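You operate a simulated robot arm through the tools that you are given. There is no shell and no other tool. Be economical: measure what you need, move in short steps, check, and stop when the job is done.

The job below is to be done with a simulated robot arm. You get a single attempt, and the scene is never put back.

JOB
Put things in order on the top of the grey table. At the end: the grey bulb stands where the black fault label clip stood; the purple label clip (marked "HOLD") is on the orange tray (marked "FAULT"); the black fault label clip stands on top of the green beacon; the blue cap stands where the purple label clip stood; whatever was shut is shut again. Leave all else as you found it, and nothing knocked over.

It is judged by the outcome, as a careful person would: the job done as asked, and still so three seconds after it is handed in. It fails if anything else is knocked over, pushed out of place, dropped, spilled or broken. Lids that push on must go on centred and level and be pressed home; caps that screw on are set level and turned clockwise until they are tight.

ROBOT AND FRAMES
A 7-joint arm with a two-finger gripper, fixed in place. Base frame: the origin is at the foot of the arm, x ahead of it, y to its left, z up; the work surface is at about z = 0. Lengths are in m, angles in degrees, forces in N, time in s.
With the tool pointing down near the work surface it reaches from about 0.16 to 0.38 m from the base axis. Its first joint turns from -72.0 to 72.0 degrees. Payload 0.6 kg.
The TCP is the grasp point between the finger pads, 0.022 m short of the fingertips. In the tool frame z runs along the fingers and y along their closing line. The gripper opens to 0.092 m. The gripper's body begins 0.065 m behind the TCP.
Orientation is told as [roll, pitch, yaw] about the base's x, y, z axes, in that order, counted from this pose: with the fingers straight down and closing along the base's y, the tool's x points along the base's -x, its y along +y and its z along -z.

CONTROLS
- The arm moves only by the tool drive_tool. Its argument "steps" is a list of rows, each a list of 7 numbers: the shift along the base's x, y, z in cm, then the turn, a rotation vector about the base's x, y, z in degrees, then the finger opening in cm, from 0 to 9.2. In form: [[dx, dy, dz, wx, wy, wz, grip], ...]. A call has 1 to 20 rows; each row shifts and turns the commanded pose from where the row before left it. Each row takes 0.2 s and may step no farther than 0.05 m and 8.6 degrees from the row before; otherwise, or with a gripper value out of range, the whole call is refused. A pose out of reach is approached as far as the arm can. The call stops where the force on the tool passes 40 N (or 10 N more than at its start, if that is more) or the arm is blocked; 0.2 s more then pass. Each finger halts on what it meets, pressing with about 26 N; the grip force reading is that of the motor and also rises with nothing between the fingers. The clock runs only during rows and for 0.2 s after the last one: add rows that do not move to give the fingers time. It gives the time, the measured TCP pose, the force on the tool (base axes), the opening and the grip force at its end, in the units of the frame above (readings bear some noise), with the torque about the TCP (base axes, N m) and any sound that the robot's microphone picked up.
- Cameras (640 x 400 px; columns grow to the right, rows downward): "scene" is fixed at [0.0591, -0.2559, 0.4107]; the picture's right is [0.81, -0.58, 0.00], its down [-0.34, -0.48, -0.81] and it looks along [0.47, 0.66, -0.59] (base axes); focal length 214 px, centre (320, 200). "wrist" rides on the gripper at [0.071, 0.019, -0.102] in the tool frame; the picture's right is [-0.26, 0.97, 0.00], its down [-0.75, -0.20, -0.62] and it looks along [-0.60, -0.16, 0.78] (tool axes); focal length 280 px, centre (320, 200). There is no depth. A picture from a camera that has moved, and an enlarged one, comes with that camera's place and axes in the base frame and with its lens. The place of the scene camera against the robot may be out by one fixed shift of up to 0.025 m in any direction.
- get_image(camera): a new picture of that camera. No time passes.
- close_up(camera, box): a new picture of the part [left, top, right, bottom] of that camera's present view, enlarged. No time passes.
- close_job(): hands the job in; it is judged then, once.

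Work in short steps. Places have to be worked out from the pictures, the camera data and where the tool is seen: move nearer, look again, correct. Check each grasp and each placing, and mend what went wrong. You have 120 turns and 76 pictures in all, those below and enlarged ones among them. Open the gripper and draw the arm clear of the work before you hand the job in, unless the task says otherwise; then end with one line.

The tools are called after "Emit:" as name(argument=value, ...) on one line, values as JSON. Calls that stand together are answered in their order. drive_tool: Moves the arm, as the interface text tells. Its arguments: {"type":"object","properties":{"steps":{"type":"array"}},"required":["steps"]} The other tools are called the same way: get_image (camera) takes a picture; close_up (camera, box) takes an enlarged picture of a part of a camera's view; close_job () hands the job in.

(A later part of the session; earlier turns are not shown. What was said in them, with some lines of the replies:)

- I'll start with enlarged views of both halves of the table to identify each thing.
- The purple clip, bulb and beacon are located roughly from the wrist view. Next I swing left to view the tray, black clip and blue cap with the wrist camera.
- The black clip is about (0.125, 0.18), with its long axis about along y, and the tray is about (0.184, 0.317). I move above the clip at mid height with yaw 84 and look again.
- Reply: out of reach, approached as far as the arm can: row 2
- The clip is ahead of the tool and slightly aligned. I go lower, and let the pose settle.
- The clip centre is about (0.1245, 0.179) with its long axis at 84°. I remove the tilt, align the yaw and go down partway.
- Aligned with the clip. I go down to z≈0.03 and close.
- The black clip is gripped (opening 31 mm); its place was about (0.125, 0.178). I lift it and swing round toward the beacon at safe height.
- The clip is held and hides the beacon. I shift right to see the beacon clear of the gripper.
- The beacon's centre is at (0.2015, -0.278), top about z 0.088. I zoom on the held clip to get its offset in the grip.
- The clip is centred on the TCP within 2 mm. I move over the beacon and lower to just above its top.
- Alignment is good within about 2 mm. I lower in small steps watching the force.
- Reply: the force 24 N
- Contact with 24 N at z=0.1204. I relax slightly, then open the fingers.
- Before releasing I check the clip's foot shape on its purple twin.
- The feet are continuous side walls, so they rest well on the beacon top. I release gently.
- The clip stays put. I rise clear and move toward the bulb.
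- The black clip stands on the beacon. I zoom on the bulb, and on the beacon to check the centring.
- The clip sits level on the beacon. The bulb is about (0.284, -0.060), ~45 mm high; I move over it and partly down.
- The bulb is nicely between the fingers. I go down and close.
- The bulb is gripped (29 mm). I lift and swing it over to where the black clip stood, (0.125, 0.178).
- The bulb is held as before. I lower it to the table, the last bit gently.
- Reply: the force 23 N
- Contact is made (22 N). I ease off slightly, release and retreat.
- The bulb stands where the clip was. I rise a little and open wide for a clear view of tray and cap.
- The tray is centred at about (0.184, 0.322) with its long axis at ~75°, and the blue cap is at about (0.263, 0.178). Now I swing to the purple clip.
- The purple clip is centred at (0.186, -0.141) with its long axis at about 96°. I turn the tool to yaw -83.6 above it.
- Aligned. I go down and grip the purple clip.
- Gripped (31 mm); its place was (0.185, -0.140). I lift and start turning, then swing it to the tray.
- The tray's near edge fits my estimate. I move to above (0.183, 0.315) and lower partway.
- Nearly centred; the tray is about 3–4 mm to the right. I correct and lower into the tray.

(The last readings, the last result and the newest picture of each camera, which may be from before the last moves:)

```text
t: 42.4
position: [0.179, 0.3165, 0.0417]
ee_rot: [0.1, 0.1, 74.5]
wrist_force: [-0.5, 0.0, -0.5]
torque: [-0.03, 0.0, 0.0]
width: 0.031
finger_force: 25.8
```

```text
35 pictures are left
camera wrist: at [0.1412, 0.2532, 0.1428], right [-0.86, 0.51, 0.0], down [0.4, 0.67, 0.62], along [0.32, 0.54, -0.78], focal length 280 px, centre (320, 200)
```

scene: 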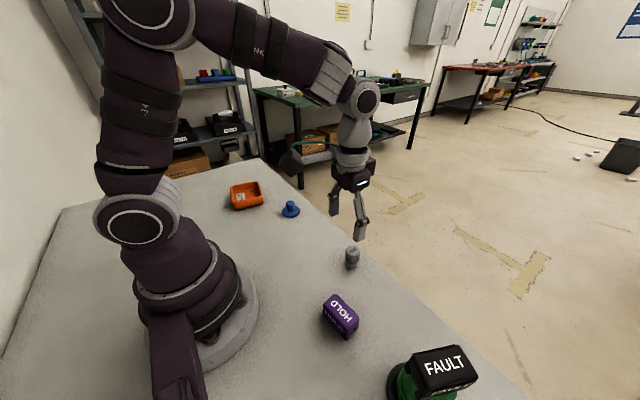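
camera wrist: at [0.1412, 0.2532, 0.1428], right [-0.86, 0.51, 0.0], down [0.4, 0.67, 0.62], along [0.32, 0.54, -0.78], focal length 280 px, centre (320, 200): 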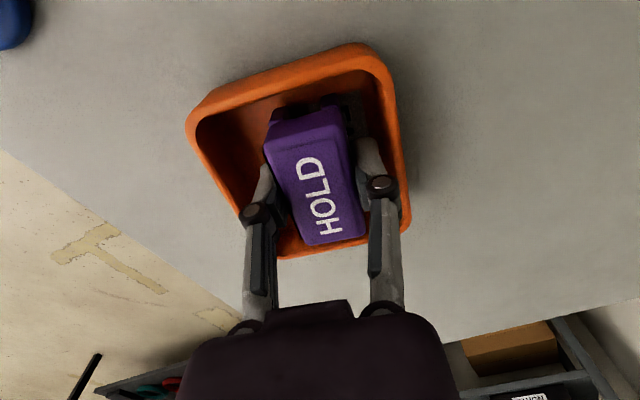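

The right finger is now nearer its wall; I shift back about 2.5 mm and zoom in.

Emit:
drive_tool(steps=[[0.23, -0.13, 0, 0, 0, 0, 2], [0, 0, 0, 0, 0, 0, 2]])

Emit:
close_up(camera="wrist", box=[180, 30, 420, 270])

```text
t: 43.0
position: [0.1811, 0.315, 0.042]
ee_rot: [0.1, 0.1, 74.5]
wrist_force: [0.2, 0.4, -0.5]
torque: [-0.01, 0.01, 0.01]
width: 0.0312
finger_force: 25.5
```

```text
1.67 times, centred on (300, 150) of wrist
camera zoom: at [0.1439, 0.2521, 0.1432], right [-0.86, 0.51, 0.0], down [0.4, 0.67, 0.62], along [0.32, 0.54, -0.78], focal length 467 px, centre (353, 283)
```

zoom: 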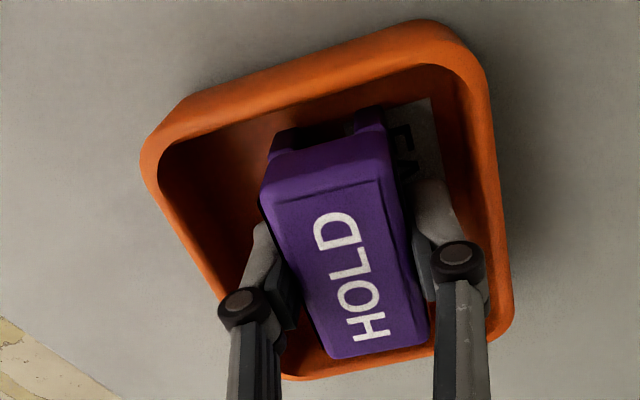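

Well centred in the tray. I lower slowly to contact.

Emit:
drive_tool(steps=[[0, 0, -0.4, 0, 0, 0, 2], [0, 0, -0.2, 0, 0, 0, 2], [0, 0, -0.2, 0, 0, 0, 2], [0, 0, 0, 0, 0, 0, 2]])

```text
t: 44.0
position: [0.1823, 0.3154, 0.0344]
ee_rot: [0.0, -0.2, 74.6]
wrist_force: [-0.1, 6.7, 23.0]
torque: [0.17, 0.0, 0.01]
width: 0.0309
finger_force: 25.3
```

Contact at z=0.034. I ease off and open just enough, then rise.

Emit:
drive_tool(steps=[[0, 0, 0.08, 0, 0, 0, 2], [0, 0, 0, 0, 0, 0, 3.2], [0, 0, 0, 0, 0, 0, 3.8], [0, 0, 0, 0, 0, 0, 4.0], [0, 0, 0, 0, 0, 0, 4.0]])

Emit:
drive_tool(steps=[[0, 0, 1, 0, 0, 0, 4.0], [0, 0, 2, 0, 0, 0, 4.0], [0, 0, 3, 0, 0, 0, 4.0], [0, 0, 3, 0, 0, 0, 4.0], [0, 0, 0, 0, 0, 0, 5]])

Emit:
get_image(camera="wrist")

```text
t: 45.2
position: [0.1824, 0.3154, 0.0344]
ee_rot: [-0.1, 0.0, 74.5]
wrist_force: [0.8, -0.3, 0.4]
torque: [-0.01, 0.04, -0.01]
width: 0.0402
finger_force: 0.1
```

```text
t: 46.4
position: [0.1814, 0.317, 0.1263]
ee_rot: [0.0, 0.0, 74.6]
wrist_force: [-0.3, -0.7, -0.6]
torque: [0.01, 0.0, -0.01]
width: 0.0501
finger_force: 0.0
```

```text
33 pictures are left
camera wrist: at [0.1432, 0.2528, 0.2268], right [-0.86, 0.51, 0.0], down [0.4, 0.67, 0.62], along [0.32, 0.54, -0.78], focal length 280 px, centre (320, 200)
```

wrist: 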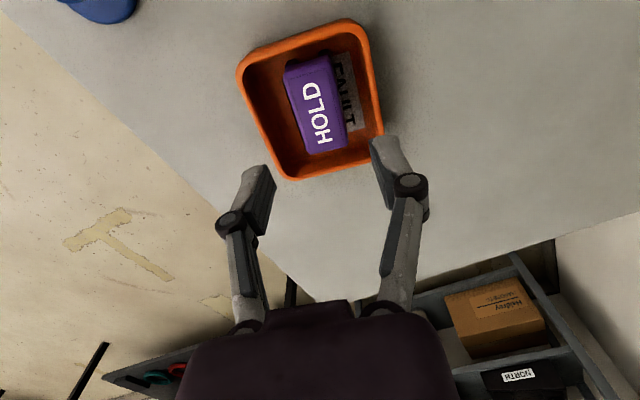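

The purple clip is flat in the tray. I move back to view the blue cap.

Emit:
drive_tool(steps=[[1.1, -3.2, 0.4, 0, 0, -8, 6], [1.1, -3.2, 0, 0, 0, -8, 6], [1.1, -3.2, 0, 0, 0, -8, 6], [1.1, -3.2, 0, 0, 0, -8, 6], [1.1, -3.2, 0, 0, 0, -8, 6], [0, 0, 0, 0, 0, 0, 6]])

Emit:
get_image(camera="wrist")

```text
t: 47.8
position: [0.2391, 0.1547, 0.1303]
ee_rot: [0.0, 0.0, 34.3]
wrist_force: [0.2, -0.4, 0.3]
torque: [0.01, 0.02, 0.01]
width: 0.0601
finger_force: 0.0
```

```text
32 pictures are left
camera wrist: at [0.1689, 0.1308, 0.231], right [-0.33, 0.94, 0.0], down [0.74, 0.26, 0.62], along [0.59, 0.21, -0.78], focal length 280 px, centre (320, 200)
```

wrist: 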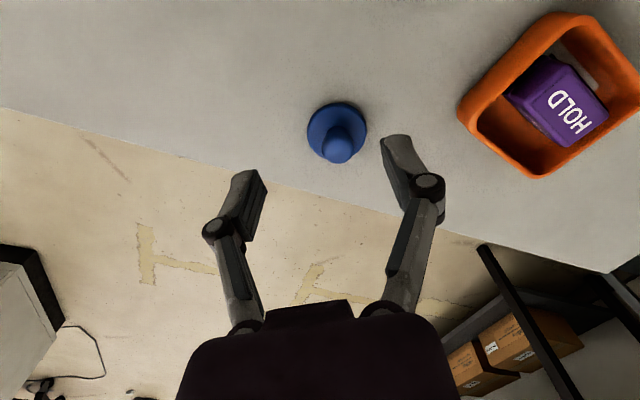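

Emit:
close_up(camera="wrist", box=[290, 85, 390, 185])

```text
4.00 times, centred on (340, 135) of wrist
camera zoom: at [0.1689, 0.1308, 0.231], right [-0.33, 0.94, 0.0], down [0.74, 0.26, 0.62], along [0.59, 0.21, -0.78], focal length 1122 px, centre (240, 460)
```

zoom: 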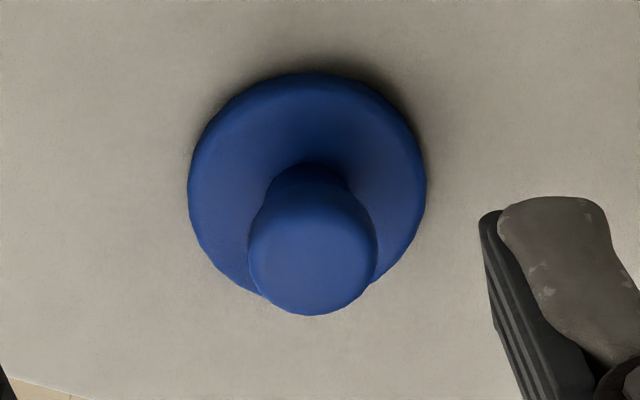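

The cap's axis is at (0.2635, 0.18), knob top about z 0.035. I move over it and go down so the fingertips stay above its disc.

Emit:
drive_tool(steps=[[2.44, 2.5, 0, 0, 0, 0, 6], [0, 0, -4, 0, 0, 0, 6], [0, 0, -2.5, 0, 0, 0, 6], [0, 0, 0, 0, 0, 0, 6]])

Emit:
get_image(camera="wrist")

```text
t: 48.8
position: [0.2621, 0.1808, 0.0618]
ee_rot: [0.0, 0.1, 34.5]
wrist_force: [1.5, 0.1, -0.6]
torque: [0.03, 0.02, -0.03]
width: 0.06
finger_force: 0.1
```

```text
30 pictures are left
camera wrist: at [0.192, 0.1556, 0.1636], right [-0.33, 0.94, 0.0], down [0.74, 0.26, 0.62], along [0.59, 0.21, -0.78], focal length 280 px, centre (320, 200)
```

wrist: 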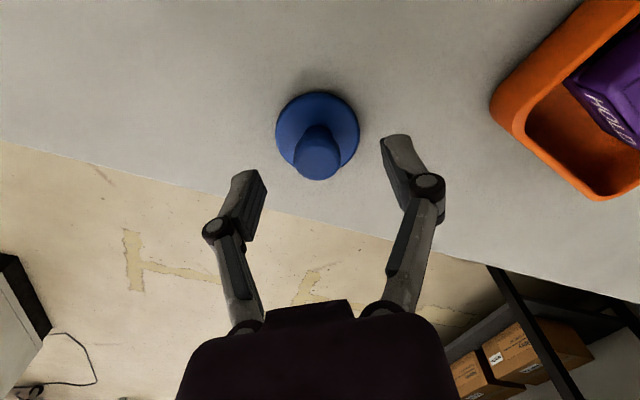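

Centred. I go down to z≈0.034 and close on the knob.

Emit:
drive_tool(steps=[[0, 0, -1.8, 0, 0, 0, 6], [0, 0, -0.9, 0, 0, 0, 6], [0, 0, 0, 0, 0, 0, 6], [0, 0, 0, 0, 0, 0, 5], [0, 0, 0, 0, 0, 0, 4], [0, 0, 0, 0, 0, 0, 3], [0, 0, 0, 0, 0, 0, 2], [0, 0, 0, 0, 0, 0, 1.6], [0, 0, 0, 0, 0, 0, 1.6]])

Emit:
get_image(camera="wrist")

```text
t: 50.8
position: [0.2617, 0.179, 0.0363]
ee_rot: [0.1, 0.0, 34.5]
wrist_force: [0.2, 0.1, 2.5]
torque: [0.01, 0.0, 0.01]
width: 0.0235
finger_force: 26.3
```

```text
29 pictures are left
camera wrist: at [0.1914, 0.155, 0.137], right [-0.33, 0.94, 0.0], down [0.74, 0.26, 0.62], along [0.59, 0.21, -0.78], focal length 280 px, centre (320, 200)
```

wrist: 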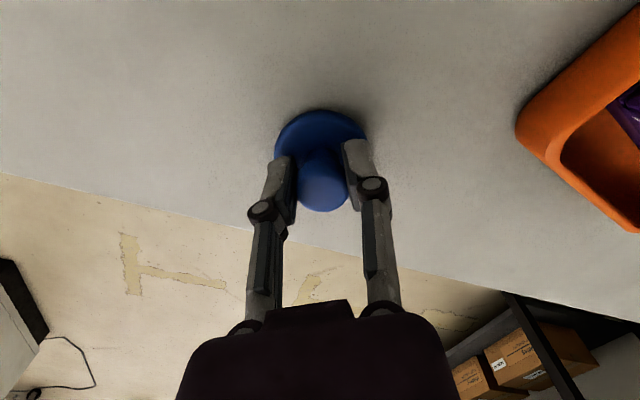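

The knob is gripped (23.5 mm). I lift and swing it to where the purple clip stood, (0.185, -0.140).

Emit:
drive_tool(steps=[[0, 0, 1, 0, 0, 0, 1.6], [0, 0, 3.5, 0, 0, 0, 1.6], [0, 0, 3.5, 0, 0, 0, 1.6], [1.38, -4.2, 0, 0, 0, -7.94, 1.6], [0.73, -4.25, 0, 0, 0, -7.94, 1.6], [0.11, -4.15, 0, 0, 0, -7.94, 1.6], [-0.49, -4.04, 0, 0, 0, -7.94, 1.6], [-1.03, -3.76, 0, 0, 0, -7.94, 1.6], [-1.51, -3.46, 0, 0, 0, -7.94, 1.6], [-1.96, -3.12, 0, 0, 0, -7.94, 1.6], [-2.29, -2.68, 0, 0, 0, -7.94, 1.6], [-2.6, -2.25, 0, 0, 0, -7.94, 1.6], [0, 0, -3, 0, 0, 0, 1.6], [0, 0, 0, 0, 0, 0, 1.6]])

Emit:
get_image(camera="wrist")

```text
t: 53.8
position: [0.1846, -0.1376, 0.0844]
ee_rot: [0.1, 0.0, -37.0]
wrist_force: [0.0, -0.4, -0.3]
torque: [0.02, 0.0, 0.0]
width: 0.024
finger_force: 25.8
```

```text
28 pictures are left
camera wrist: at [0.1394, -0.0805, 0.1863], right [0.79, 0.61, 0.0], down [0.48, -0.62, 0.62], along [0.38, -0.49, -0.78], focal length 280 px, centre (320, 200)
```

wrist: 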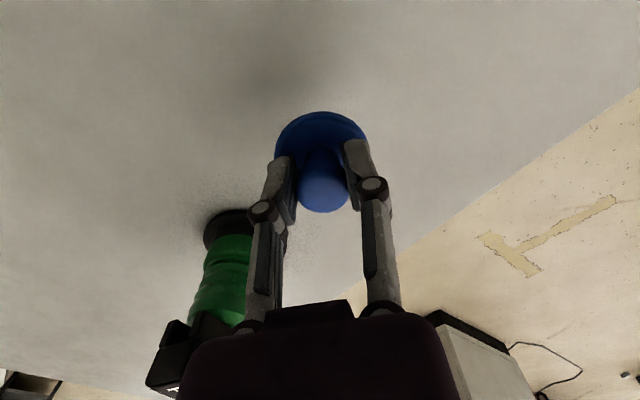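

Held well. I lower to just above the table, then gently.

Emit:
drive_tool(steps=[[0, -0.2, -2.5, 0, 0, 0, 1.6], [0, 0, -1.8, 0, 0, 0, 1.6], [0, 0, -0.3, 0, 0, 0, 1.6], [0, 0, -0.2, 0, 0, 0, 1.6], [0, 0, 0, 0, 0, 0, 1.6]])

```text
t: 55.0
position: [0.1829, -0.1403, 0.0381]
ee_rot: [0.0, 0.1, -37.0]
wrist_force: [0.3, 0.3, 1.0]
torque: [-0.01, -0.02, 0.02]
width: 0.0237
finger_force: 25.8
```

Emit:
drive_tool(steps=[[0.1, 0, -0.1, 0, 0, 0, 1.6], [0, 0, -0.15, 0, 0, 0, 1.6], [0, 0, 0, 0, 0, 0, 1.6]])

```text
t: 55.8
position: [0.1853, -0.1412, 0.0355]
ee_rot: [0.1, 0.0, -37.0]
wrist_force: [-2.6, 2.4, 15.7]
torque: [0.02, 0.0, 0.02]
width: 0.0239
finger_force: 25.5
```

Contact with the table. I release and rise.

Emit:
drive_tool(steps=[[0, 0, 0.05, 0, 0, 0, 1.6], [0, 0, 0, 0, 0, 0, 2.6], [0, 0, 0, 0, 0, 0, 3.5], [0, 0, 0, 0, 0, 0, 4.5], [0, 0, 0, 0, 0, 0, 5], [0, 0, 2, 0, 0, 0, 5], [0, 0, 4, 0, 0, 0, 5], [0, 0, 4, 0, 0, 0, 5], [0, 0, 0, 0, 0, 0, 5]])

Emit:
get_image(camera="wrist")

```text
t: 57.8
position: [0.1864, -0.1415, 0.1357]
ee_rot: [0.0, 0.1, -37.1]
wrist_force: [0.3, 0.1, 0.1]
torque: [-0.03, 0.0, -0.01]
width: 0.0503
finger_force: 0.0
```

```text
27 pictures are left
camera wrist: at [0.1405, -0.0837, 0.2372], right [0.79, 0.61, 0.0], down [0.48, -0.62, 0.62], along [0.38, -0.49, -0.78], focal length 280 px, centre (320, 200)
```

wrist: 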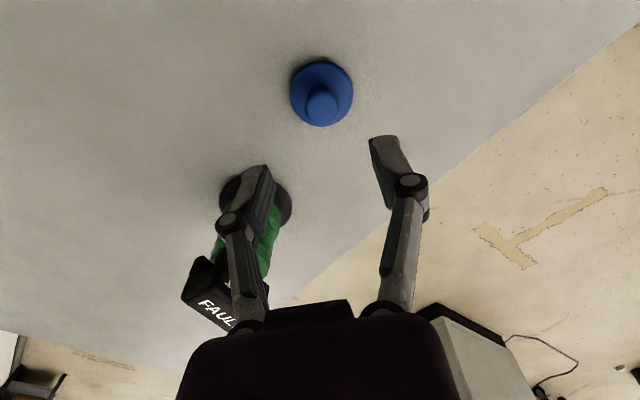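

The cap stands flat. I draw the arm back to its starting area and take a final check picture.

Emit:
drive_tool(steps=[[0.3, 2, 3, 0, 0, 6, 7], [0.3, 2, 3, 0, 0, 6, 9], [0.3, 2, 3, 0, 0, 6, 9], [0.3, 2, 3, 0, 0, 6, 9], [0.2, 2, 3, 0, 0, 6, 9], [0, 1, 3, 0, 0, 7, 9], [0, 0, 0, 0, 0, 0, 9]])

Emit:
get_image(camera="scene")

Emit:
close_up(camera="scene", box=[210, 165, 330, 245])

Emit:
close_up(camera="scene", box=[300, 230, 480, 400])

```text
t: 59.4
position: [0.1989, -0.029, 0.3149]
ee_rot: [0.0, 0.2, 0.2]
wrist_force: [0.2, -0.7, -0.2]
torque: [0.02, -0.02, -0.01]
width: 0.0901
finger_force: 0.2
```

```text
26 pictures are left
```

scene: 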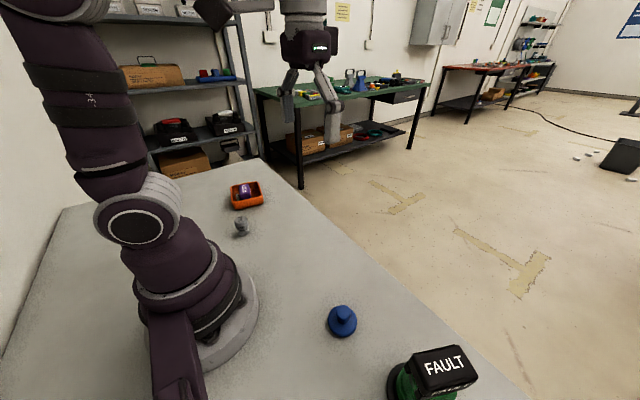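

```text
5.00 times, centred on (270, 205) of scene
camera zoom: at [0.0591, -0.2559, 0.4107], right [0.81, -0.58, 0.0], down [-0.34, -0.48, -0.81], along [0.47, 0.66, -0.59], focal length 1072 px, centre (570, 175)
```

zoom: 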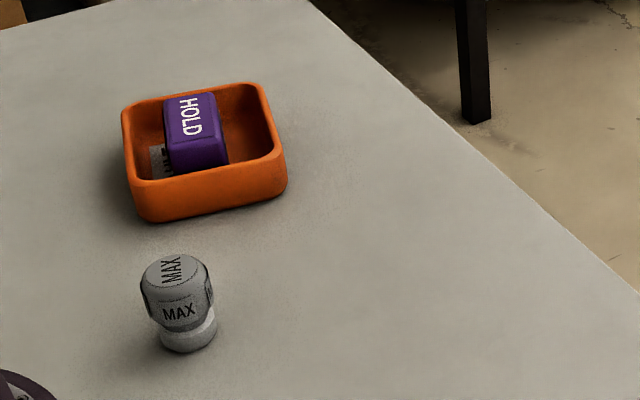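

```text
2.35 times, centred on (390, 315) of scene
camera zoom: at [0.0591, -0.2559, 0.4107], right [0.81, -0.58, 0.0], down [-0.34, -0.48, -0.81], along [0.47, 0.66, -0.59], focal length 505 px, centre (155, -71)
```

zoom: 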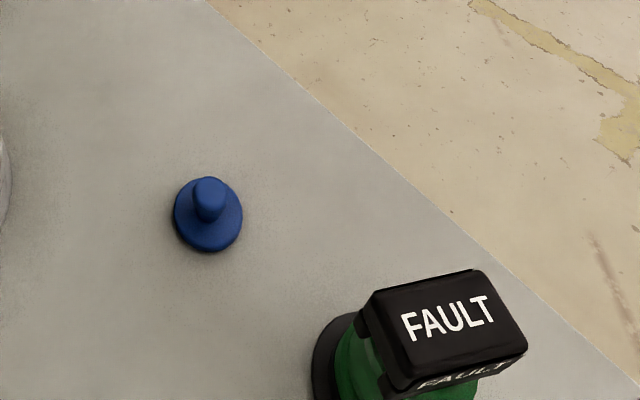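

Everything is standing in its asked place, the tray and beacon haven't moved, and nothing was opened. The arm is clear and open, so I hand the job in.

Emit:
close_job()

```text
The job is handed in.
```

The job is handed in: the bulb stands where the black clip was, the purple clip is in the orange tray, the black clip is on top of the green beacon, and the blue cap stands where the purple clip was. Nothing was opened, so nothing needed shutting, and the final pictures showed nothing knocked over or out of place.
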